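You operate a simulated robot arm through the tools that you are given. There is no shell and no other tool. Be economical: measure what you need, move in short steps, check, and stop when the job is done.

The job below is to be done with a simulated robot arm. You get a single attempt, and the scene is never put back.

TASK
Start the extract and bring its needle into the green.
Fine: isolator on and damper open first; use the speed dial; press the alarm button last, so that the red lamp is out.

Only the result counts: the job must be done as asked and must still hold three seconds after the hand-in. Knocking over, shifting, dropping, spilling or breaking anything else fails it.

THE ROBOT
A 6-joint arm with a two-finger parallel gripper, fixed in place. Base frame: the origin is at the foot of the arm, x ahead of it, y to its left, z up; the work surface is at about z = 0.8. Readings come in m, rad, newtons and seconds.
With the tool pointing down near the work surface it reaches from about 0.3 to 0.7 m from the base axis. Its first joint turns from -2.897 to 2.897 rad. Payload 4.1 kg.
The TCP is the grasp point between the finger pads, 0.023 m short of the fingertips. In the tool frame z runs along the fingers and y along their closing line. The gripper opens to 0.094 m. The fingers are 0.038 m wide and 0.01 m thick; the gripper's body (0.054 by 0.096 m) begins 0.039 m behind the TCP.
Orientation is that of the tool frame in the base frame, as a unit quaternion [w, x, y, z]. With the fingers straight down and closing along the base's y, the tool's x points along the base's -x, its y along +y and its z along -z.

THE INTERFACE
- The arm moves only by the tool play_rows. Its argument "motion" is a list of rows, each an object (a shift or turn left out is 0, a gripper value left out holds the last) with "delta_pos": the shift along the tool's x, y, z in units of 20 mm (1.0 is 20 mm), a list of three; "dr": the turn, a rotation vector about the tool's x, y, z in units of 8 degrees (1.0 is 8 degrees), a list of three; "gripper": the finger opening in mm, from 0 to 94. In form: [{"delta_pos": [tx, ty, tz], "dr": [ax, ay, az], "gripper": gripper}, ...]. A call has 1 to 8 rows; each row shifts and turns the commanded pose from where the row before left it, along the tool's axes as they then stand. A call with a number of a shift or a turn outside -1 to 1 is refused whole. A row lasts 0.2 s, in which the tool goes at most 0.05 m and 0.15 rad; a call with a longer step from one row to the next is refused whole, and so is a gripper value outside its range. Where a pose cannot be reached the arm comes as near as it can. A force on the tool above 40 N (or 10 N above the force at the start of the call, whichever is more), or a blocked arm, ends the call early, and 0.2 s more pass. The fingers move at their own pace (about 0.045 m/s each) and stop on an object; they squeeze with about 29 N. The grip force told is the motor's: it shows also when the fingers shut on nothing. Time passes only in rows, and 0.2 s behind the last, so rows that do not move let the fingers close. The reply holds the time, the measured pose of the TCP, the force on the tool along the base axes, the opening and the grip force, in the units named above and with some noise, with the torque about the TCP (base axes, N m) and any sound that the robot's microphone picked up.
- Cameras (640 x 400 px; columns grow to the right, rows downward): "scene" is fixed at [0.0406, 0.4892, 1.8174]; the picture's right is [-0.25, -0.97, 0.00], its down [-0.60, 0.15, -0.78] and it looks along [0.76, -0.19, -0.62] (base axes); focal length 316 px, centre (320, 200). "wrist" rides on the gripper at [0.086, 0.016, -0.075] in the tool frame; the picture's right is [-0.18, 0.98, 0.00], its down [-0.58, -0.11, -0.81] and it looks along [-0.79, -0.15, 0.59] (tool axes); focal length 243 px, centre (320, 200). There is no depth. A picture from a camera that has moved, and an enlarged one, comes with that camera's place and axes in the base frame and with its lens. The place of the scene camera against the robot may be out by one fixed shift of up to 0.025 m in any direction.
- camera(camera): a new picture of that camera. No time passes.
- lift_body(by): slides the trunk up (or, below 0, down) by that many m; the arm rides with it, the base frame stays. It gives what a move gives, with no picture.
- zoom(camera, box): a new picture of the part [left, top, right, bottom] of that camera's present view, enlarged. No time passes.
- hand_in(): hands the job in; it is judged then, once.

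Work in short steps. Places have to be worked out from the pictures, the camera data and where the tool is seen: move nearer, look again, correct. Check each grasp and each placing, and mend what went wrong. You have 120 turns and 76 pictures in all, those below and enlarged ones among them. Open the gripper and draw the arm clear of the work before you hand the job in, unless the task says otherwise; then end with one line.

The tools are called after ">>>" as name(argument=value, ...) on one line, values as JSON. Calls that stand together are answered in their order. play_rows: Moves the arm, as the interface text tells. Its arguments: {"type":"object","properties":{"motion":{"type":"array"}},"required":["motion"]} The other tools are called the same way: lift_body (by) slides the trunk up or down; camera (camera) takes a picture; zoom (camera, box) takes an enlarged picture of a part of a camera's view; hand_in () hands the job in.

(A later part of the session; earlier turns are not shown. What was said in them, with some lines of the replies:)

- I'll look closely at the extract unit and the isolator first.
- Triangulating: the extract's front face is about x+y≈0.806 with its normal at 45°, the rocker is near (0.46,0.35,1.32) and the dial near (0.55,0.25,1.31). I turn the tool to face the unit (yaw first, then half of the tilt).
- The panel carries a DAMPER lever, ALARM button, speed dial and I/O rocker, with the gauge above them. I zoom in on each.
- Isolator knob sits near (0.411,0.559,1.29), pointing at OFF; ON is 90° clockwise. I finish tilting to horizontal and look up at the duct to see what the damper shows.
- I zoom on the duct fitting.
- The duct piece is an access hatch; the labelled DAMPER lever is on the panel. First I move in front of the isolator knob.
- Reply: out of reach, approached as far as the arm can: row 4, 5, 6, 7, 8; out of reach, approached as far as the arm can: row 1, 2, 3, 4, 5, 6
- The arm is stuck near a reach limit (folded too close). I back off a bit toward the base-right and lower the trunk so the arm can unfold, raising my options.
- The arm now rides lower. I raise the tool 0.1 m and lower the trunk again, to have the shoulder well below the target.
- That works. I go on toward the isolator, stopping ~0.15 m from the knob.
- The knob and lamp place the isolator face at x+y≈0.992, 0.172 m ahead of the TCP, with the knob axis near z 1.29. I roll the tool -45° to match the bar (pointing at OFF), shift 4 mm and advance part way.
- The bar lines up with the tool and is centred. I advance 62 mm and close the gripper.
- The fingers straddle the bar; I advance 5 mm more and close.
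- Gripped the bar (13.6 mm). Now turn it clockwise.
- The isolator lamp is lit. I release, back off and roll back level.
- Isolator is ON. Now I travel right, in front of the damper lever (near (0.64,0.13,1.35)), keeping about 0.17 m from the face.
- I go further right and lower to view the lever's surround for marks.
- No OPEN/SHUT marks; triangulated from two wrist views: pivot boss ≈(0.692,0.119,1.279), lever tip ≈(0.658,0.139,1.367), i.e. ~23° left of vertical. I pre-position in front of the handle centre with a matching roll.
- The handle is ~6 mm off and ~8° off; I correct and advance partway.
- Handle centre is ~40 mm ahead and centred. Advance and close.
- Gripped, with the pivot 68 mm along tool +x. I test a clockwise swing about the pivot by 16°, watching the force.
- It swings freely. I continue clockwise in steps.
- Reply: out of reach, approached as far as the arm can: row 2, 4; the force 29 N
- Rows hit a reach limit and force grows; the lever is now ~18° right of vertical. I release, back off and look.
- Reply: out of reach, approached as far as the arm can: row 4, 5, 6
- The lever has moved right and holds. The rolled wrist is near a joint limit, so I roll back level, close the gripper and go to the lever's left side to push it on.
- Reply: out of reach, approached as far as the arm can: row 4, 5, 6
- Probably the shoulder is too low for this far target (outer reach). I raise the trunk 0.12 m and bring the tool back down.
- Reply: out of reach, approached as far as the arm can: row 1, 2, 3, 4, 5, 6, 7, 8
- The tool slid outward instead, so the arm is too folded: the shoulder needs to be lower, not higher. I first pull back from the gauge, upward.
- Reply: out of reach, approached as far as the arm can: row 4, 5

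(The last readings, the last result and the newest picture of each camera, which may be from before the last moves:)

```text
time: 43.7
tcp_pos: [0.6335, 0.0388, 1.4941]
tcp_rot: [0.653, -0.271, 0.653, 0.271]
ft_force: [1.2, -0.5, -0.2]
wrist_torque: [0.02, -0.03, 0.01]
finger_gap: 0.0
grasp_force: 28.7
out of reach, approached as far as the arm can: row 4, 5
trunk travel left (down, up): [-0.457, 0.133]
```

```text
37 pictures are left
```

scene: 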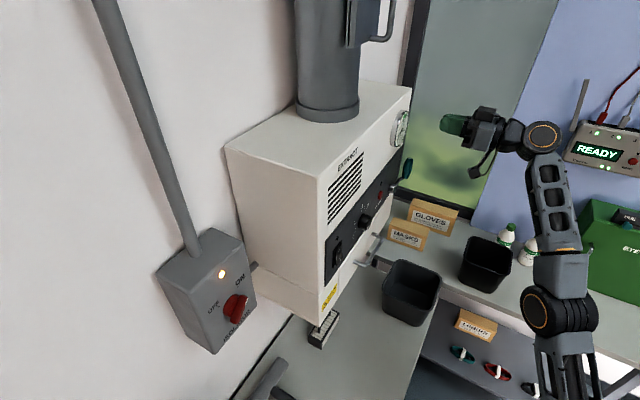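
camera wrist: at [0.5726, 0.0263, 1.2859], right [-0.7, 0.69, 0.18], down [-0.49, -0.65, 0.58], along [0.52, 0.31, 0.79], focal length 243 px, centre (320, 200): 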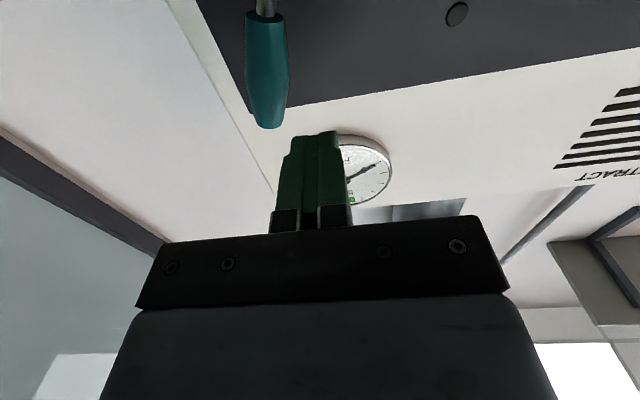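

The elbow sits low and outstretched with the forearm rising, so I lower the trunk: 0.12, re-raise the tool, another 0.1.

>>> lift_body(by=-0.08)

>>> play_rows(motion=[{"delta_pos": [-1, 0, -0.3]}, {"delta_pos": [-1, 0, -0.3]}, {"delta_pos": [-1, 0, -0.3]}, {"delta_pos": [-1, 0, -0.3]}, {"delta_pos": [-1, 0, 0]}, {"delta_pos": [-1, 0, 0]}])

>>> lift_body(by=-0.16)

>>> play_rows(motion=[{"delta_pos": [0, 1, 0]}, {"delta_pos": [0, 1, 0]}, {"delta_pos": [0, 0.4, 0]}])

```text
time: 44.9
tcp_pos: [0.6321, 0.04, 1.4157]
tcp_rot: [0.653, -0.271, 0.653, 0.271]
ft_force: [0.0, -0.3, -1.3]
wrist_torque: [-0.01, 0.04, -0.02]
finger_gap: 0.0
grasp_force: 29.0
trunk travel left (down, up): [-0.377, 0.213]
```

```text
time: 46.3
tcp_pos: [0.5834, 0.0296, 1.4536]
tcp_rot: [0.653, -0.273, 0.652, 0.273]
ft_force: [-0.6, 0.8, -0.2]
wrist_torque: [-0.01, 0.01, -0.04]
finger_gap: 0.0002
grasp_force: 28.8
out of reach, approached as far as the arm can: row 1, 2, 3, 4, 5, 6
trunk travel left (down, up): [-0.377, 0.213]
```

```text
time: 48.1
tcp_pos: [0.5831, 0.0311, 1.2941]
tcp_rot: [0.653, -0.272, 0.652, 0.272]
ft_force: [-0.2, 0.0, -0.2]
wrist_torque: [-0.01, 0.02, 0.0]
finger_gap: 0.0001
grasp_force: 29.1
trunk travel left (down, up): [-0.217, 0.373]
```

```text
time: 48.9
tcp_pos: [0.5615, 0.0622, 1.3129]
tcp_rot: [0.653, -0.272, 0.652, 0.272]
ft_force: [0.1, 0.4, -0.2]
wrist_torque: [0.01, 0.01, 0.0]
finger_gap: 0.0002
grasp_force: 29.5
out of reach, approached as far as the arm can: row 1, 2, 3
trunk travel left (down, up): [-0.217, 0.373]
```

Fitting the stuck points: they lie on a sphere of 0.72 m about the shoulder, so the elbow is straight and the solver stuck at outer reach. I command several rows straight inward toward the shoulder to bend the elbow.

>>> play_rows(motion=[{"delta_pos": [0.8, 0.49, -0.33]}, {"delta_pos": [0.8, 0.49, -0.33]}, {"delta_pos": [0.8, 0.49, -0.33]}, {"delta_pos": [0.8, 0.49, -0.33]}, {"delta_pos": [0.8, 0.49, -0.33]}, {"delta_pos": [0.8, 0.49, -0.33]}, {"delta_pos": [0.8, 0.49, -0.33]}, {"delta_pos": [0.8, 0.49, -0.33]}])

>>> camera(camera="scene")

```text
time: 50.7
tcp_pos: [0.4683, 0.0796, 1.1849]
tcp_rot: [0.653, -0.272, 0.652, 0.272]
ft_force: [0.1, -1.2, 0.2]
wrist_torque: [0.01, -0.02, 0.0]
finger_gap: 0.0002
grasp_force: 29.0
out of reach, approached as far as the arm can: row 1
trunk travel left (down, up): [-0.217, 0.373]
```

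```text
36 pictures are left
```

scene: 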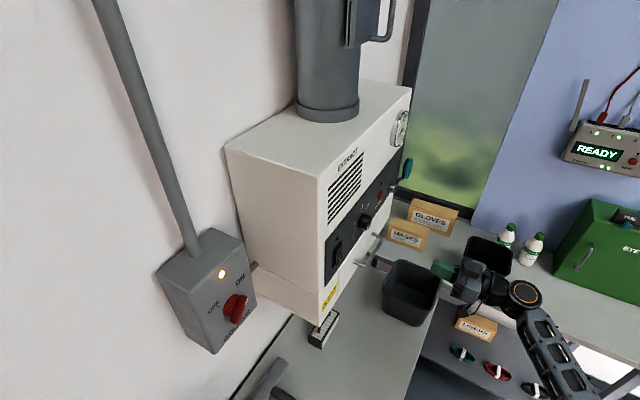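

Freed. Now I raise the trunk 0.28 m and bring the tool in front of the lever's left side.

>>> lift_body(by=0.28)

>>> play_rows(motion=[{"delta_pos": [0.96, -0.9, 0]}, {"delta_pos": [0.96, -0.9, 0.5]}, {"delta_pos": [0.96, -0.9, 1]}, {"delta_pos": [0.96, -0.9, 1]}, {"delta_pos": [0.96, -0.9, 1]}, {"delta_pos": [0.96, -0.9, 1]}])

>>> camera(camera="wrist")

```text
time: 53.5
tcp_pos: [0.4699, 0.0794, 1.464]
tcp_rot: [0.653, -0.271, 0.653, 0.271]
ft_force: [0.4, 0.5, 0.6]
wrist_torque: [0.01, 0.02, 0.01]
finger_gap: 0.0
grasp_force: 28.7
trunk travel left (down, up): [-0.497, 0.093]
```

```text
time: 54.9
tcp_pos: [0.6097, 0.069, 1.3498]
tcp_rot: [0.653, -0.273, 0.652, 0.272]
ft_force: [0.1, 0.5, 0.2]
wrist_torque: [-0.02, -0.01, 0.03]
finger_gap: 0.0
grasp_force: 28.6
trunk travel left (down, up): [-0.497, 0.093]
```

```text
35 pictures are left
camera wrist: at [0.5455, 0.0275, 1.2643], right [-0.7, 0.69, 0.18], down [-0.49, -0.65, 0.58], along [0.52, 0.31, 0.79], focal length 243 px, centre (320, 200)
```

wrist: 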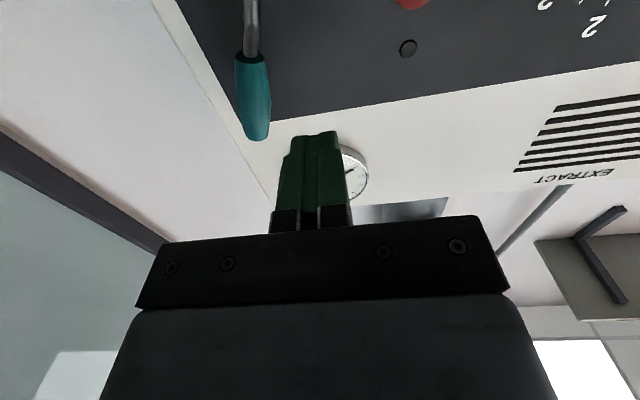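

The tool is inside reach now. I advance 65 mm beside the handle and push it right about 45 mm in small rows.

>>> play_rows(motion=[{"delta_pos": [0, 0, 1]}, {"delta_pos": [0, 0, 1]}, {"delta_pos": [0, 0, 1]}, {"delta_pos": [0, 0, 0.25]}, {"delta_pos": [0, -0.75, 0]}, {"delta_pos": [0, -0.75, 0]}, {"delta_pos": [0, -0.7, 0]}])

>>> camera(camera="wrist")

```text
time: 56.5
tcp_pos: [0.6775, 0.0893, 1.3546]
tcp_rot: [0.654, -0.277, 0.648, 0.274]
ft_force: [-34.8, 15.2, 2.3]
wrist_torque: [0.25, 0.68, -0.04]
finger_gap: 0.0
grasp_force: 28.7
trunk travel left (down, up): [-0.497, 0.093]
```

```text
34 pictures are left
camera wrist: at [0.6157, 0.0475, 1.2688], right [-0.71, 0.69, 0.18], down [-0.49, -0.65, 0.58], along [0.51, 0.32, 0.8], focal length 243 px, centre (320, 200)
```

wrist: 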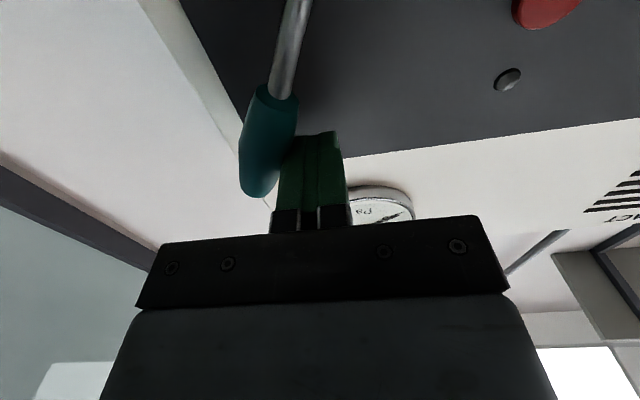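

The lever now stands ~28–30° right of vertical and resists with ~37 N: it is at its end stop (60° from its start). I back away and look.

>>> play_rows(motion=[{"delta_pos": [0, 0.6, 0]}, {"delta_pos": [0, 0.2, -1]}, {"delta_pos": [0, 0, -1]}, {"delta_pos": [0, 0, -1]}, {"delta_pos": [0, 0, -1]}, {"delta_pos": [0, 0.5, -1]}, {"delta_pos": [0.5, 1, 0]}, {"delta_pos": [0.5, 1, 0]}])

>>> camera(camera="wrist")

```text
time: 58.3
tcp_pos: [0.5685, 0.0595, 1.3296]
tcp_rot: [0.654, -0.27, 0.653, 0.27]
ft_force: [-1.0, -0.5, -0.2]
wrist_torque: [0.01, 0.0, -0.04]
finger_gap: 0.0005
grasp_force: 29.2
trunk travel left (down, up): [-0.497, 0.093]
```

```text
33 pictures are left
camera wrist: at [0.5043, 0.0183, 1.2444], right [-0.7, 0.69, 0.18], down [-0.49, -0.65, 0.58], along [0.52, 0.31, 0.79], focal length 243 px, centre (320, 200)
```

wrist: 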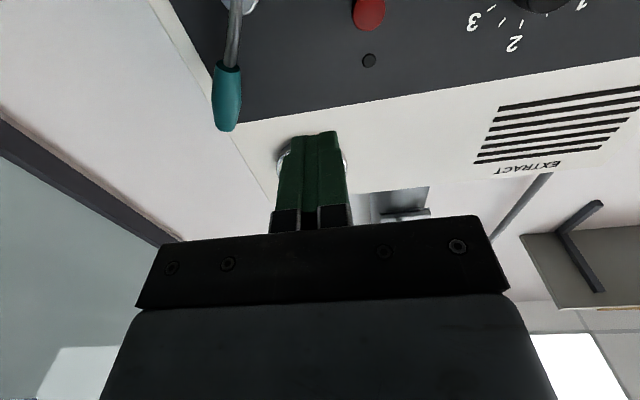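

Lever holds at the right stop. Now I travel left to the rocker (lat ≈ -0.084), whose lower half is "I".

>>> play_rows(motion=[{"delta_pos": [0.2, 1, 0]}, {"delta_pos": [0.2, 1, 0]}, {"delta_pos": [0.2, 1, 0]}, {"delta_pos": [0.2, 1, 0]}, {"delta_pos": [0.2, 1, 0]}, {"delta_pos": [0.2, 1, 0]}, {"delta_pos": [0.2, 1, 0]}, {"delta_pos": [0, 1, 0]}])

>>> play_rows(motion=[{"delta_pos": [0, 1, 0]}, {"delta_pos": [0, 1, 0]}, {"delta_pos": [0, 1, 0]}, {"delta_pos": [0, 1, 0]}, {"delta_pos": [0, 1, 0]}, {"delta_pos": [0, 0.8, 0]}])

>>> camera(camera="wrist")

```text
time: 60.1
tcp_pos: [0.4559, 0.1725, 1.3012]
tcp_rot: [0.653, -0.272, 0.653, 0.271]
ft_force: [-0.1, -0.5, -0.5]
wrist_torque: [-0.02, 0.01, 0.0]
finger_gap: 0.0
grasp_force: 28.9
trunk travel left (down, up): [-0.497, 0.093]
```

```text
time: 61.5
tcp_pos: [0.3748, 0.2528, 1.3015]
tcp_rot: [0.653, -0.271, 0.653, 0.271]
ft_force: [-0.8, 0.7, -1.1]
wrist_torque: [0.0, -0.02, 0.0]
finger_gap: 0.0
grasp_force: 29.2
trunk travel left (down, up): [-0.497, 0.093]
```

```text
32 pictures are left
camera wrist: at [0.3095, 0.2118, 1.2157], right [-0.7, 0.69, 0.18], down [-0.49, -0.65, 0.58], along [0.52, 0.31, 0.79], focal length 243 px, centre (320, 200)
```

wrist: 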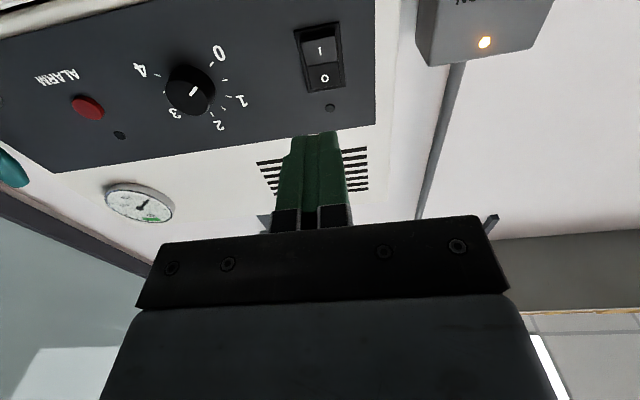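

The "I" half is straight ahead of the tool. I drop 12 mm so the fingertip only presses the lower half, then advance until contact.

>>> play_rows(motion=[{"delta_pos": [0.6, 0, 1]}, {"delta_pos": [0, 0, 1]}, {"delta_pos": [0, 0, 1]}, {"delta_pos": [0, 0, 1]}, {"delta_pos": [0, 0, 0.7]}])

>>> camera(camera="wrist")

>>> zoom(camera="scene", box=[290, 180, 410, 290])

```text
time: 62.7
tcp_pos: [0.441, 0.3206, 1.2891]
tcp_rot: [0.653, -0.271, 0.653, 0.271]
ft_force: [-0.1, 0.3, 0.1]
wrist_torque: [-0.01, -0.01, -0.03]
finger_gap: 0.0
grasp_force: 28.8
trunk travel left (down, up): [-0.497, 0.093]
```

```text
31 pictures are left
camera wrist: at [0.3761, 0.2789, 1.2041], right [-0.7, 0.69, 0.18], down [-0.49, -0.65, 0.58], along [0.52, 0.31, 0.79], focal length 243 px, centre (320, 200)
```

wrist: 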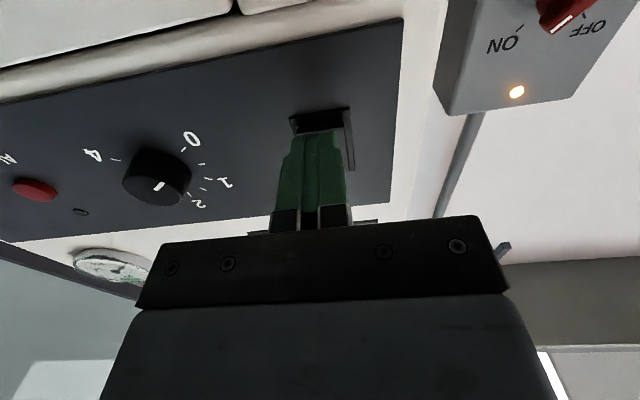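

```text
3.64 times, centred on (350, 235) of scene
camera zoom: at [0.0406, 0.4892, 1.8174], right [-0.25, -0.97, 0.0], down [-0.6, 0.15, -0.78], along [0.76, -0.19, -0.62], focal length 1147 px, centre (211, 73)
```

zoom: 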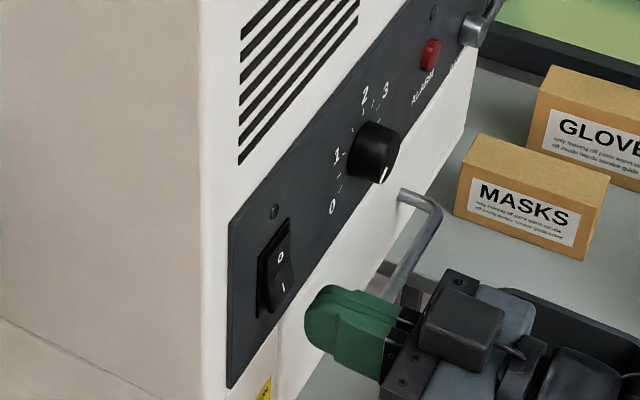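

Nearly in contact. I press forward in small rows until the rocker flips.

>>> play_rows(motion=[{"delta_pos": [0, 0, 0.4]}, {"delta_pos": [0, 0, 0.3]}, {"delta_pos": [0, 0, 0.3]}, {"delta_pos": [0, 0, 0.25]}, {"delta_pos": [0, 0, 0.25]}])

>>> zoom(camera="scene", box=[290, 100, 420, 290])

```text
time: 63.8
tcp_pos: [0.4527, 0.3348, 1.2879]
tcp_rot: [0.653, -0.271, 0.653, 0.271]
ft_force: [-24.3, -21.2, -4.4]
wrist_torque: [0.44, -0.32, 0.04]
finger_gap: 0.0002
grasp_force: 28.6
trunk travel left (down, up): [-0.497, 0.093]
stopped in row 5: the force on the tool passed its limit at 46 N (the readings are from after the stop); the commanded pose is now the measured one
```

```text
2.11 times, centred on (355, 195) of scene
camera zoom: at [0.0406, 0.4892, 1.8174], right [-0.25, -0.97, 0.0], down [-0.6, 0.15, -0.78], along [0.76, -0.19, -0.62], focal length 664 px, centre (246, 210)
```

zoom: 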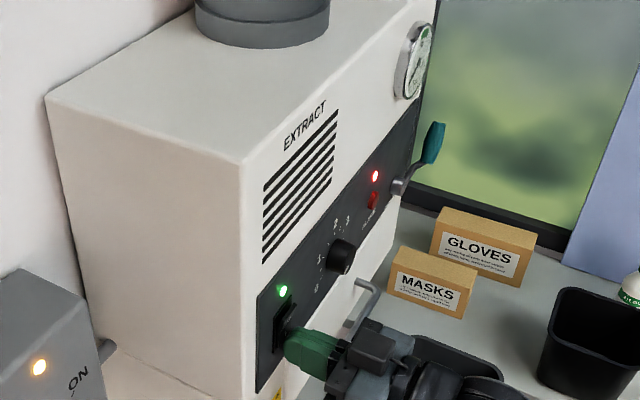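

Green run lamp and red alarm lamp are lit: the fan is running. I back off and move in front of the dial (lat ≈ -0.200).

>>> play_rows(motion=[{"delta_pos": [0, 0, -1]}, {"delta_pos": [0, 0, -1]}, {"delta_pos": [0, -0.7, -1], "gripper": 80}, {"delta_pos": [0, -1, -1]}, {"delta_pos": [-0.3, -1, -0.8]}, {"delta_pos": [-0.3, -1, 0]}, {"delta_pos": [-0.3, -1, 0]}, {"delta_pos": [0, -1, 0]}])

>>> camera(camera="wrist")

>>> zoom(camera="wrist", box=[80, 0, 440, 240])

```text
time: 65.6
tcp_pos: [0.4711, 0.1906, 1.3054]
tcp_rot: [0.65, -0.273, 0.655, 0.271]
ft_force: [-0.6, -0.5, 0.3]
wrist_torque: [-0.01, 0.03, 0.03]
finger_gap: 0.0798
grasp_force: 0.1
trunk travel left (down, up): [-0.497, 0.093]
```

```text
28 pictures are left
camera wrist: at [0.4065, 0.1481, 1.2207], right [-0.7, 0.69, 0.18], down [-0.49, -0.65, 0.59], along [0.53, 0.32, 0.79], focal length 243 px, centre (320, 200)
```

wrist: 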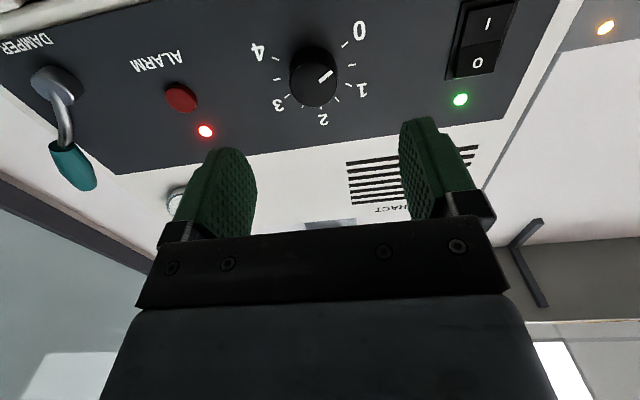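

```text
1.67 times, centred on (260, 120) of wrist
camera zoom: at [0.4065, 0.1481, 1.2207], right [-0.7, 0.69, 0.18], down [-0.49, -0.65, 0.59], along [0.53, 0.32, 0.79], focal length 404 px, centre (420, 333)
```

zoom: 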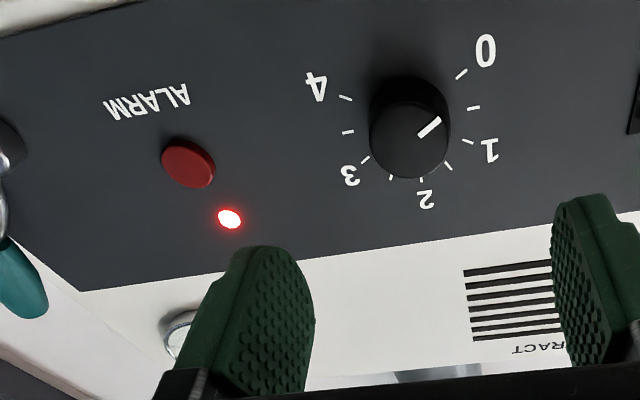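

Pointer is at 0; scale increases clockwise, ~30° per half mark. I roll to -60°, align, and approach the knob with fingers at 60 mm.

>>> play_rows(motion=[{"delta_pos": [0, -0.2, 0], "dr": [0, 0, -1], "gripper": 60}, {"dr": [0, 0, -1]}, {"dr": [0, 0, -1]}, {"dr": [0, 0, -1]}, {"dr": [0, 0, -1]}, {"dr": [0, 0, -1]}, {"dr": [0, 0, -1]}, {"dr": [0, 0, -0.5]}])

>>> play_rows(motion=[{"delta_pos": [0, 0, 1]}, {"delta_pos": [0, 0, 1]}])

>>> camera(camera="wrist")

```text
time: 67.4
tcp_pos: [0.4723, 0.1758, 1.3299]
tcp_rot: [0.697, -0.565, 0.432, -0.091]
ft_force: [-1.1, 0.4, -1.1]
wrist_torque: [0.01, 0.01, 0.02]
finger_gap: 0.0601
grasp_force: 0.1
out of reach, approached as far as the arm can: row 7, 8
trunk travel left (down, up): [-0.497, 0.093]
```

```text
time: 68.0
tcp_pos: [0.5015, 0.2009, 1.3383]
tcp_rot: [0.697, -0.565, 0.433, -0.09]
ft_force: [-0.6, 0.8, -0.1]
wrist_torque: [-0.02, 0.0, 0.03]
finger_gap: 0.0599
grasp_force: 0.1
out of reach, approached as far as the arm can: row 1, 2
trunk travel left (down, up): [-0.497, 0.093]
```

```text
26 pictures are left
camera wrist: at [0.4957, 0.1017, 1.2838], right [-0.47, 0.45, -0.76], down [-0.88, -0.25, 0.4], along [-0.01, 0.85, 0.52], focal length 243 px, centre (320, 200)
```

wrist: 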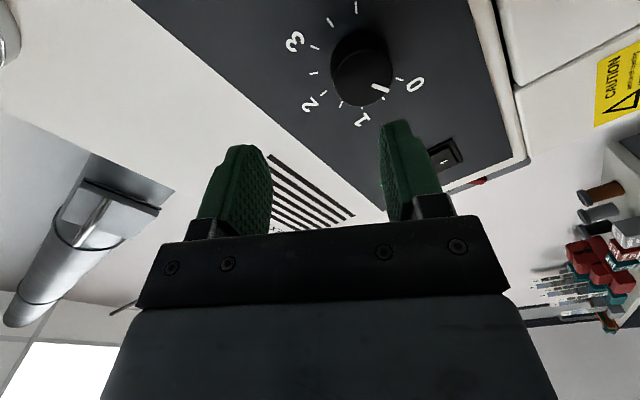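

The roll limit is about -55°, so I go back to -45° and re-centre on the knob.

>>> play_rows(motion=[{"dr": [0, 0, 0.7]}, {"dr": [0, 0, 0.6]}, {"delta_pos": [0.43, 0.73, 0]}, {"delta_pos": [0.43, 0.73, 0]}])

>>> camera(camera="wrist")

```text
time: 69.0
tcp_pos: [0.4978, 0.2054, 1.3059]
tcp_rot: [0.703, -0.523, 0.481, -0.027]
ft_force: [-0.2, -0.3, 0.0]
wrist_torque: [0.0, -0.02, -0.01]
finger_gap: 0.0601
grasp_force: 0.0
trunk travel left (down, up): [-0.497, 0.093]
```

```text
25 pictures are left
camera wrist: at [0.4833, 0.1133, 1.2396], right [-0.55, 0.55, -0.63], down [-0.83, -0.31, 0.47], along [0.06, 0.78, 0.62], focal length 243 px, centre (320, 200)
```

wrist: 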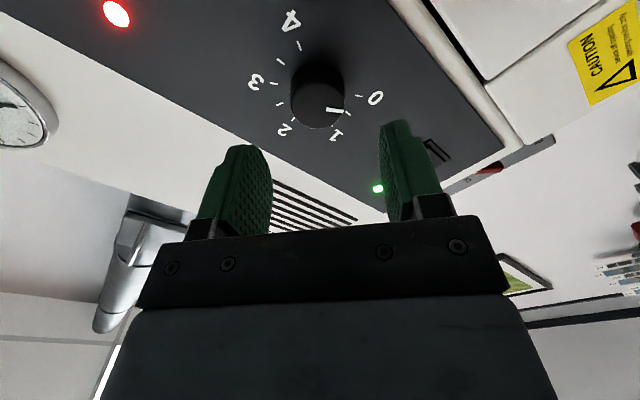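

Centred to within 5 mm; I correct, advance 55 mm and grip the knob.

>>> play_rows(motion=[{"delta_pos": [0.25, 0, 1]}, {"delta_pos": [0, 0, 1]}, {"delta_pos": [0, 0, 0.75]}, {"gripper": 25}, {}, {}, {}])

>>> camera(camera="wrist")

```text
time: 70.8
tcp_pos: [0.5383, 0.2407, 1.3067]
tcp_rot: [0.699, -0.527, 0.482, -0.025]
ft_force: [-12.2, 12.2, -5.2]
wrist_torque: [-0.28, 0.18, 0.58]
finger_gap: 0.0359
grasp_force: 45.3
out of reach, approached as far as the arm can: row 1, 2
trunk travel left (down, up): [-0.497, 0.093]
stopped in row 7: the force on the tool passed its limit at 41 N (the readings are from after the stop); the commanded pose is now the measured one
```

```text
24 pictures are left
camera wrist: at [0.5247, 0.1489, 1.241], right [-0.56, 0.53, -0.63], down [-0.82, -0.31, 0.48], along [0.06, 0.79, 0.61], focal length 243 px, centre (320, 200)
```

wrist: 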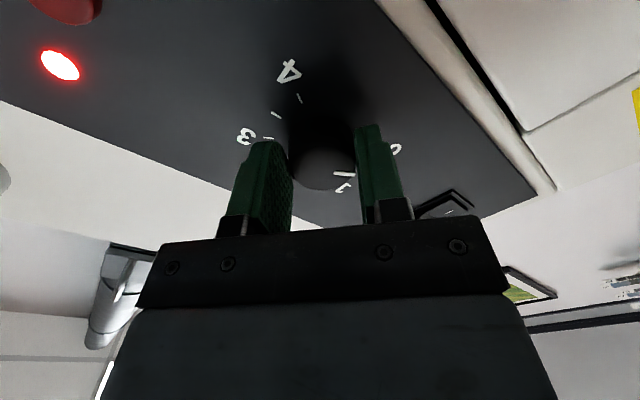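

Gripped (36 mm) but off-centre with side force. I open slightly, roll +8° away from the limit, shift 5 mm left and regrip.

>>> play_rows(motion=[{"gripper": 52}, {}, {"dr": [0, 0, 1]}, {"delta_pos": [-0.16, 0.19, 0]}, {"gripper": 30}, {}, {}])

```text
time: 72.4
tcp_pos: [0.5363, 0.2416, 1.3059]
tcp_rot: [0.7, -0.491, 0.519, 0.024]
ft_force: [-0.8, 0.0, -1.5]
wrist_torque: [0.12, -0.05, 0.09]
finger_gap: 0.0357
grasp_force: 44.8
trunk travel left (down, up): [-0.497, 0.093]
```

Clean grip. Turn clockwise 64°.

>>> play_rows(motion=[{"dr": [0, 0, 1]}, {"dr": [0, 0, 1]}, {"dr": [0, 0, 1]}, {"dr": [0, 0, 1]}, {"dr": [0, 0, 1]}, {"dr": [0, 0, 1]}, {"dr": [0, 0, 1]}, {"dr": [0, 0, 1]}])

>>> zoom(camera="wrist", box=[60, 40, 440, 270])

>>> zoom(camera="scene", box=[370, 95, 430, 155])

```text
time: 74.2
tcp_pos: [0.5329, 0.2467, 1.306]
tcp_rot: [0.58, -0.143, 0.7, 0.392]
ft_force: [-30.9, 15.3, -20.2]
wrist_torque: [-0.38, 0.24, 0.9]
finger_gap: 0.0358
grasp_force: 45.5
trunk travel left (down, up): [-0.497, 0.093]
```

```text
1.68 times, centred on (250, 155) of wrist
camera zoom: at [0.4451, 0.2252, 1.2354], right [-0.59, 0.59, 0.55], down [-0.33, -0.79, 0.51], along [0.74, 0.12, 0.66], focal length 409 px, centre (438, 276)
```

zoom: 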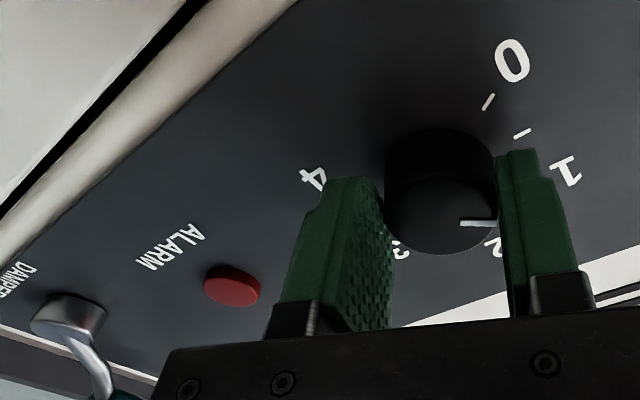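

```text
6.67 times, centred on (400, 125) of scene
camera zoom: at [0.0406, 0.4892, 1.8174], right [-0.25, -0.97, 0.0], down [-0.6, 0.15, -0.78], along [0.76, -0.19, -0.62], focal length 2104 px, centre (-213, 700)
```

zoom: 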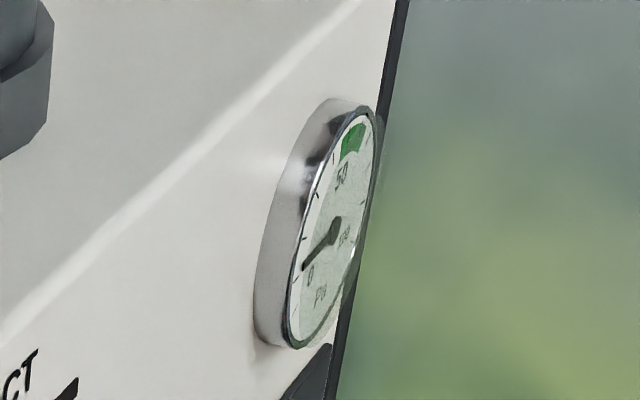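

Dial is about at 1 and the needle has barely lifted. I re-centre on the knob (true axis ~7 mm further left), regrip and turn on another ~56°.

>>> play_rows(motion=[{"gripper": 52}, {}, {"delta_pos": [0.22, 0.29, 0]}, {}, {"gripper": 30}, {}, {}])

>>> play_rows(motion=[{"dr": [0, 0, 1]}, {"dr": [0, 0, 1]}, {"dr": [0, 0, 1]}, {"dr": [0, 0, 1]}, {}, {}])

>>> zoom(camera="scene", box=[370, 95, 430, 155])

```text
time: 75.8
tcp_pos: [0.5321, 0.2463, 1.3046]
tcp_rot: [0.581, -0.139, 0.7, 0.391]
ft_force: [1.9, -0.9, -0.9]
wrist_torque: [0.04, -0.06, -0.2]
finger_gap: 0.0356
grasp_force: 44.9
trunk travel left (down, up): [-0.497, 0.093]
```

```text
time: 77.2
tcp_pos: [0.5308, 0.2479, 1.3061]
tcp_rot: [0.451, 0.056, 0.71, 0.538]
ft_force: [1.8, 9.5, 17.2]
wrist_torque: [-0.11, 0.03, 1.02]
finger_gap: 0.0357
grasp_force: 45.2
trunk travel left (down, up): [-0.497, 0.093]
```

```text
6.67 times, centred on (400, 125) of scene
camera zoom: at [0.0406, 0.4892, 1.8174], right [-0.25, -0.97, 0.0], down [-0.6, 0.15, -0.78], along [0.76, -0.19, -0.62], focal length 2104 px, centre (-213, 700)
```

zoom: 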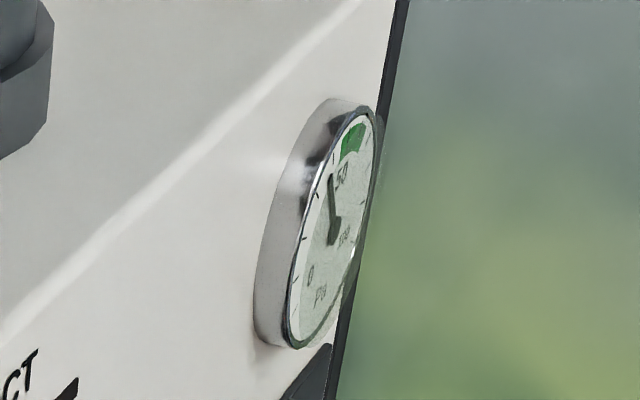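

The needle is rising toward the green, so the damper is open. I let it settle for a second and read again.

>>> play_rows(motion=[{}, {}, {}, {}, {}, {}])

>>> zoom(camera="scene", box=[370, 95, 430, 155])

```text
time: 78.6
tcp_pos: [0.5307, 0.2476, 1.3063]
tcp_rot: [0.452, 0.056, 0.71, 0.537]
ft_force: [1.0, 10.7, 22.8]
wrist_torque: [0.33, -0.53, 0.1]
finger_gap: 0.0356
grasp_force: 44.3
trunk travel left (down, up): [-0.497, 0.093]
```

```text
6.67 times, centred on (400, 125) of scene
camera zoom: at [0.0406, 0.4892, 1.8174], right [-0.25, -0.97, 0.0], down [-0.6, 0.15, -0.78], along [0.76, -0.19, -0.62], focal length 2104 px, centre (-213, 700)
```

zoom: 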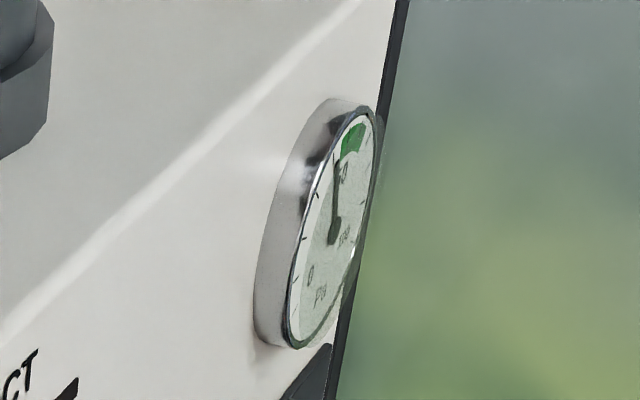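

Still creeping up; wait a bit more.

>>> play_rows(motion=[{}, {}, {}, {}, {}, {}, {}, {}])

>>> zoom(camera="scene", box=[385, 95, 415, 135])

```text
time: 80.4
tcp_pos: [0.5291, 0.2492, 1.3067]
tcp_rot: [0.451, 0.056, 0.711, 0.537]
ft_force: [2.4, 8.7, 21.8]
wrist_torque: [0.25, -0.4, 0.2]
finger_gap: 0.0353
grasp_force: 45.5
trunk travel left (down, up): [-0.497, 0.093]
```

```text
10.00 times, centred on (400, 115) of scene
camera zoom: at [0.0406, 0.4892, 1.8174], right [-0.25, -0.97, 0.0], down [-0.6, 0.15, -0.78], along [0.76, -0.19, -0.62], focal length 3155 px, centre (-480, 1050)
```

zoom: 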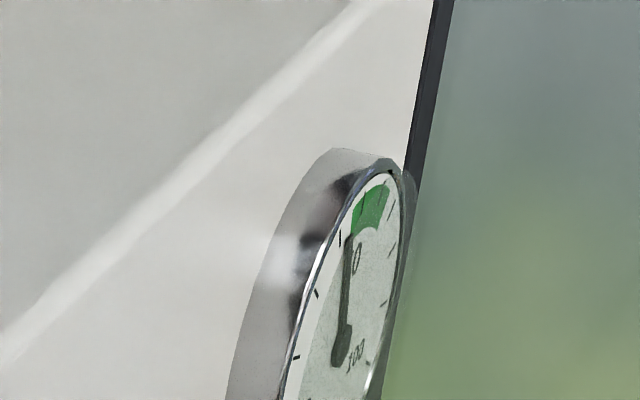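

Needle is just below the green. I turn 8° more and wait.

>>> play_rows(motion=[{"dr": [0, 0, 0.5]}, {"dr": [0, 0, 0.5]}, {}, {}, {}, {}, {}, {}])

>>> play_rows(motion=[{}, {}, {}, {}, {}, {}])

>>> zoom(camera="scene", box=[385, 95, 415, 135])

```text
time: 82.2
tcp_pos: [0.5302, 0.2492, 1.3075]
tcp_rot: [0.413, 0.106, 0.704, 0.568]
ft_force: [-0.2, 10.3, 24.3]
wrist_torque: [0.26, -0.51, 0.3]
finger_gap: 0.0352
grasp_force: 45.2
trunk travel left (down, up): [-0.497, 0.093]
```

```text
time: 83.6
tcp_pos: [0.5302, 0.2485, 1.3072]
tcp_rot: [0.413, 0.106, 0.704, 0.567]
ft_force: [-0.5, 8.8, 24.1]
wrist_torque: [0.29, -0.47, 0.2]
finger_gap: 0.0354
grasp_force: 44.8
trunk travel left (down, up): [-0.497, 0.093]
```

```text
10.00 times, centred on (400, 115) of scene
camera zoom: at [0.0406, 0.4892, 1.8174], right [-0.25, -0.97, 0.0], down [-0.6, 0.15, -0.78], along [0.76, -0.19, -0.62], focal length 3155 px, centre (-480, 1050)
```

zoom: 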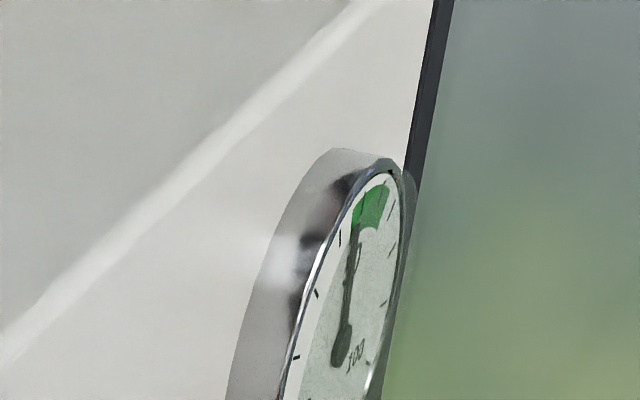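

The needle has entered the green's low edge; 7° more should centre it.

>>> play_rows(motion=[{"dr": [0, 0, 0.45]}, {"dr": [0, 0, 0.45]}, {}, {}, {}, {}, {}, {}])

>>> play_rows(motion=[{}, {}, {}, {}, {}, {}])

>>> zoom(camera="scene", box=[385, 95, 415, 135])

```text
time: 85.4
tcp_pos: [0.5307, 0.2476, 1.3081]
tcp_rot: [0.377, 0.149, 0.696, 0.593]
ft_force: [0.1, 12.7, 26.5]
wrist_torque: [0.28, -0.51, 0.45]
finger_gap: 0.0354
grasp_force: 45.3
trunk travel left (down, up): [-0.497, 0.093]
```

```text
time: 86.8
tcp_pos: [0.5299, 0.2488, 1.3079]
tcp_rot: [0.378, 0.149, 0.695, 0.593]
ft_force: [-0.3, 13.2, 26.8]
wrist_torque: [0.28, -0.5, 0.23]
finger_gap: 0.0353
grasp_force: 45.7
trunk travel left (down, up): [-0.497, 0.093]
```

```text
10.00 times, centred on (400, 115) of scene
camera zoom: at [0.0406, 0.4892, 1.8174], right [-0.25, -0.97, 0.0], down [-0.6, 0.15, -0.78], along [0.76, -0.19, -0.62], focal length 3155 px, centre (-480, 1050)
```

zoom: 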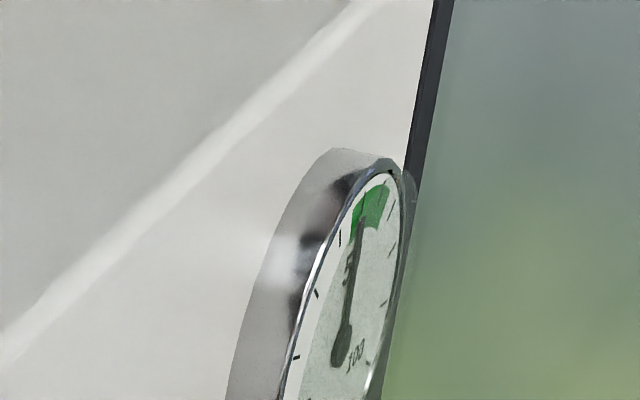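

Now well into the green; a last 4°, then release and back straight off.

>>> play_rows(motion=[{"dr": [0, 0, 0.5]}, {}, {}, {"gripper": 60}, {}, {}, {}])

>>> play_rows(motion=[{"delta_pos": [0, 0, -1]}, {"delta_pos": [0, 0, -1]}, {"delta_pos": [0, 0, -1]}, {"delta_pos": [0, 0, -1]}, {"delta_pos": [0, 0, -1]}, {"dr": [0, 0, -1]}, {"dr": [0, 0, -1]}, {"dr": [0, 0, -1]}])

>>> zoom(camera="scene", box=[385, 95, 415, 135])

```text
time: 88.4
tcp_pos: [0.5328, 0.2463, 1.3043]
tcp_rot: [0.355, 0.176, 0.692, 0.603]
ft_force: [-0.3, -0.3, -1.0]
wrist_torque: [0.01, 0.01, 0.01]
finger_gap: 0.06
grasp_force: 0.1
trunk travel left (down, up): [-0.497, 0.093]
```

```text
time: 90.2
tcp_pos: [0.4621, 0.1744, 1.3064]
tcp_rot: [0.474, 0.027, 0.713, 0.516]
ft_force: [-0.2, -0.7, 0.1]
wrist_torque: [0.01, -0.01, -0.01]
finger_gap: 0.0599
grasp_force: 0.0
trunk travel left (down, up): [-0.497, 0.093]
```

```text
10.00 times, centred on (400, 115) of scene
camera zoom: at [0.0406, 0.4892, 1.8174], right [-0.25, -0.97, 0.0], down [-0.6, 0.15, -0.78], along [0.76, -0.19, -0.62], focal length 3155 px, centre (-480, 1050)
```

zoom: 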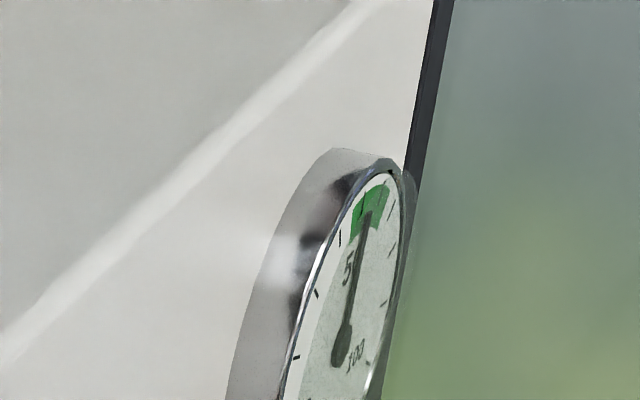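

Needle is mid-green. Now roll back level, close the fingers, and go toward the alarm button (lat ≈ -0.32).

>>> play_rows(motion=[{"dr": [0, 0, -1], "gripper": 0}, {"dr": [0, 0, -1]}, {"dr": [0, 0, -1]}, {"dr": [0, 0, -1]}, {"dr": [0, 0, -1]}, {"dr": [0, 0, -1]}, {"dr": [0, 0, -0.2]}])

>>> play_rows(motion=[{"delta_pos": [0, -1, 0]}, {"delta_pos": [0, -1, 0]}, {"delta_pos": [0, -1, 0]}, {"delta_pos": [0, -1, 0]}, {"delta_pos": [0, -1, 0]}, {"delta_pos": [0, -0.8, 0]}])

>>> camera(camera="wrist")

```text
time: 91.8
tcp_pos: [0.4618, 0.1746, 1.3069]
tcp_rot: [0.646, -0.274, 0.659, 0.27]
ft_force: [0.1, -0.5, 0.9]
wrist_torque: [0.04, 0.01, -0.01]
finger_gap: 0.0
grasp_force: 29.2
trunk travel left (down, up): [-0.497, 0.093]
```

```text
time: 93.2
tcp_pos: [0.5435, 0.0955, 1.3067]
tcp_rot: [0.646, -0.274, 0.659, 0.271]
ft_force: [0.2, 0.7, 0.6]
wrist_torque: [0.02, -0.02, 0.04]
finger_gap: 0.0002
grasp_force: 29.2
trunk travel left (down, up): [-0.497, 0.093]
```

```text
15 pictures are left
camera wrist: at [0.4789, 0.0516, 1.2226], right [-0.7, 0.69, 0.19], down [-0.48, -0.64, 0.6], along [0.53, 0.33, 0.78], focal length 243 px, centre (320, 200)
```

wrist: 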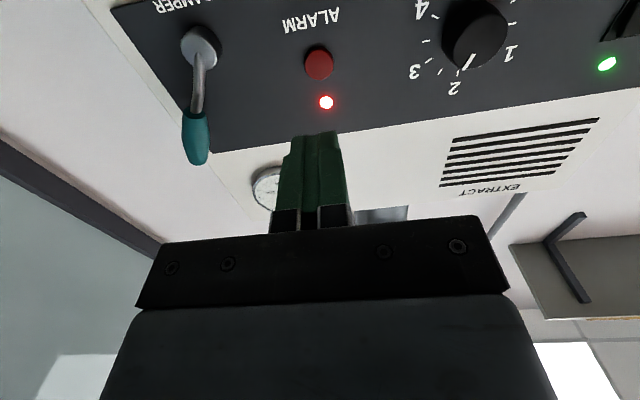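

The button is straight ahead (within 2 mm). Advance and press gently.

>>> play_rows(motion=[{"delta_pos": [0, -0.1, 1]}, {"delta_pos": [0, 0, 1]}, {"delta_pos": [0, 0, 1]}, {"delta_pos": [0, 0, 0.8]}, {"delta_pos": [0, 0, 0.3]}, {"delta_pos": [0, 0, 0.3]}, {"delta_pos": [0, 0, 0.3]}, {"delta_pos": [0, 0, 0.2]}])

>>> zoom(camera="scene", box=[310, 90, 430, 270])

```text
time: 95.0
tcp_pos: [0.6137, 0.1628, 1.3046]
tcp_rot: [0.646, -0.274, 0.659, 0.271]
ft_force: [-0.2, 0.1, 0.0]
wrist_torque: [-0.01, 0.0, -0.02]
finger_gap: 0.0
grasp_force: 29.2
trunk travel left (down, up): [-0.497, 0.093]
```

```text
2.22 times, centred on (370, 180) of scene
camera zoom: at [0.0406, 0.4892, 1.8174], right [-0.25, -0.97, 0.0], down [-0.6, 0.15, -0.78], along [0.76, -0.19, -0.62], focal length 701 px, centre (209, 244)
```

zoom: 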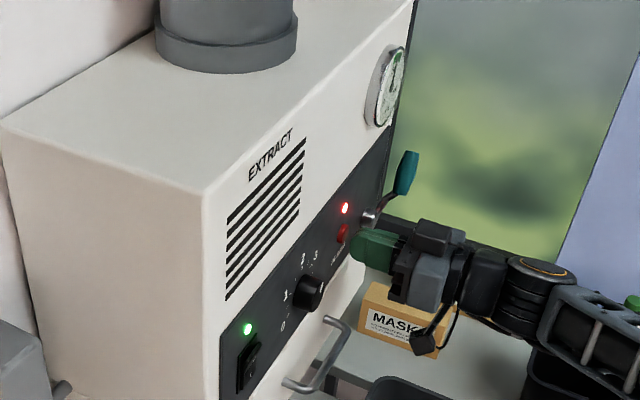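

Very close but no contact yet (n 0.549). I go on in 5 mm rows.

>>> play_rows(motion=[{"delta_pos": [0, 0, 0.3]}, {"delta_pos": [0, 0, 0.3]}, {"delta_pos": [0, 0, 0.2]}, {"delta_pos": [0, 0, 0.2]}, {"delta_pos": [0, 0, 0.2]}])

>>> zoom(camera="scene", box=[310, 90, 430, 270])

```text
time: 96.1
tcp_pos: [0.6259, 0.171, 1.305]
tcp_rot: [0.645, -0.274, 0.66, 0.271]
ft_force: [-28.0, -19.9, -4.6]
wrist_torque: [0.22, -0.36, 0.12]
finger_gap: 0.0
grasp_force: 29.4
trunk travel left (down, up): [-0.497, 0.093]
heard: click
stopped in row 5: the force on the tool passed its limit at 44 N (the readings are from after the stop); the commanded pose is now the measured one
```

```text
2.22 times, centred on (370, 180) of scene
camera zoom: at [0.0406, 0.4892, 1.8174], right [-0.25, -0.97, 0.0], down [-0.6, 0.15, -0.78], along [0.76, -0.19, -0.62], focal length 701 px, centre (209, 244)
```

zoom: 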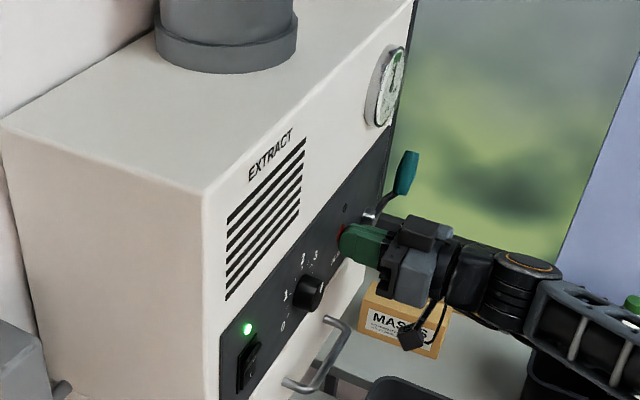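

A click, and the red lamp is out. I back off, open the gripper and check everything.

>>> play_rows(motion=[{"delta_pos": [0, 0, -1]}, {"delta_pos": [0, 0, -1]}, {"delta_pos": [0, 0, -1]}, {"delta_pos": [0, 0, -1]}, {"delta_pos": [0, 0, -1], "gripper": 60}, {"delta_pos": [0, 0, -1]}, {"delta_pos": [0, 0, -1]}, {}])

>>> play_rows(motion=[{}, {}, {}, {}, {}, {}, {}, {}])

>>> zoom(camera="scene", box=[385, 95, 415, 135])

>>> camera(camera="wrist")

>>> camera(camera="scene")

```text
time: 97.9
tcp_pos: [0.5311, 0.0759, 1.3052]
tcp_rot: [0.644, -0.275, 0.66, 0.272]
ft_force: [0.7, 0.6, -0.1]
wrist_torque: [-0.01, 0.01, 0.02]
finger_gap: 0.0601
grasp_force: 0.1
trunk travel left (down, up): [-0.497, 0.093]
```

```text
time: 99.7
tcp_pos: [0.5322, 0.0761, 1.304]
tcp_rot: [0.645, -0.275, 0.66, 0.271]
ft_force: [0.5, -0.4, -0.3]
wrist_torque: [0.01, 0.0, -0.03]
finger_gap: 0.0601
grasp_force: 0.0
trunk travel left (down, up): [-0.497, 0.093]
```

```text
10.00 times, centred on (400, 115) of scene
camera zoom: at [0.0406, 0.4892, 1.8174], right [-0.25, -0.97, 0.0], down [-0.6, 0.15, -0.78], along [0.76, -0.19, -0.62], focal length 3155 px, centre (-480, 1050)
```

zoom: 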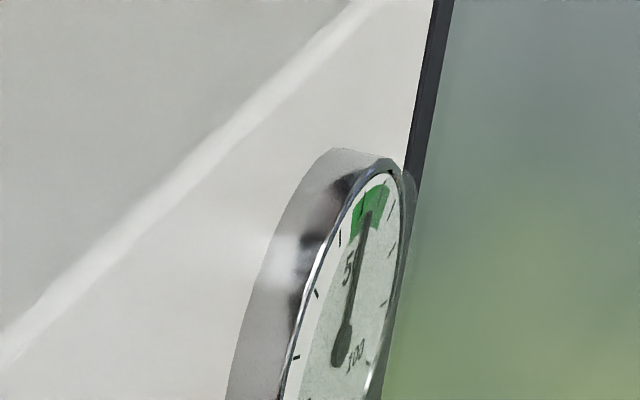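

```text
11 pictures are left
camera wrist: at [0.4652, 0.0337, 1.2216], right [-0.7, 0.69, 0.19], down [-0.48, -0.64, 0.6], along [0.54, 0.33, 0.78], focal length 243 px, centre (320, 200)
```

wrist: 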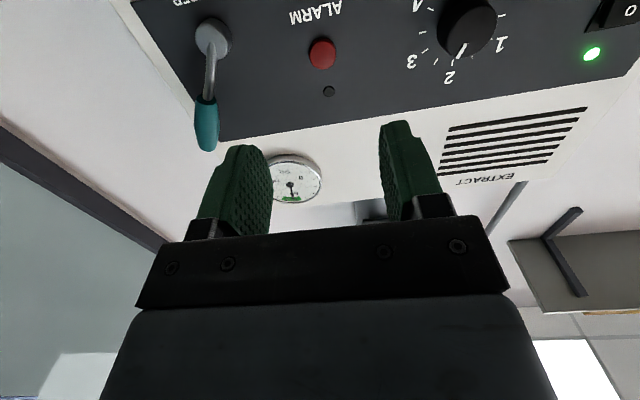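

```text
10 pictures are left
```

scene: 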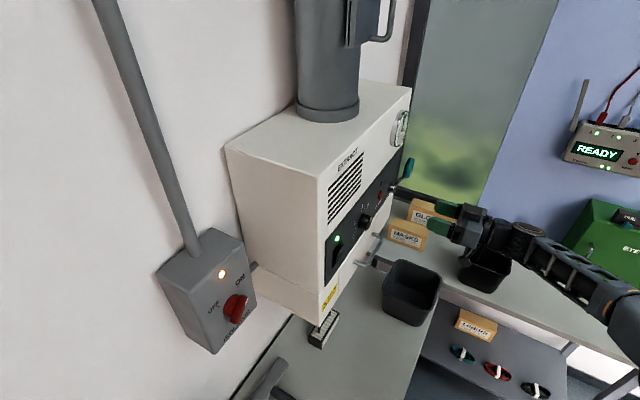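

Isolator lamp and green run lamp are on, the alarm lamp is out, the needle is steady mid-green, and the arm is clear with the gripper open. I hand in.

>>> hand_in()

```text
The job is handed in.
```

The extract is running with its needle steady in the middle of the green, the isolator on, the damper lever at its right-hand stop, and the red alarm lamp out after the alarm button was pressed last; the lever has no open/shut marks, so I took that end as open because the needle rose with the dial.
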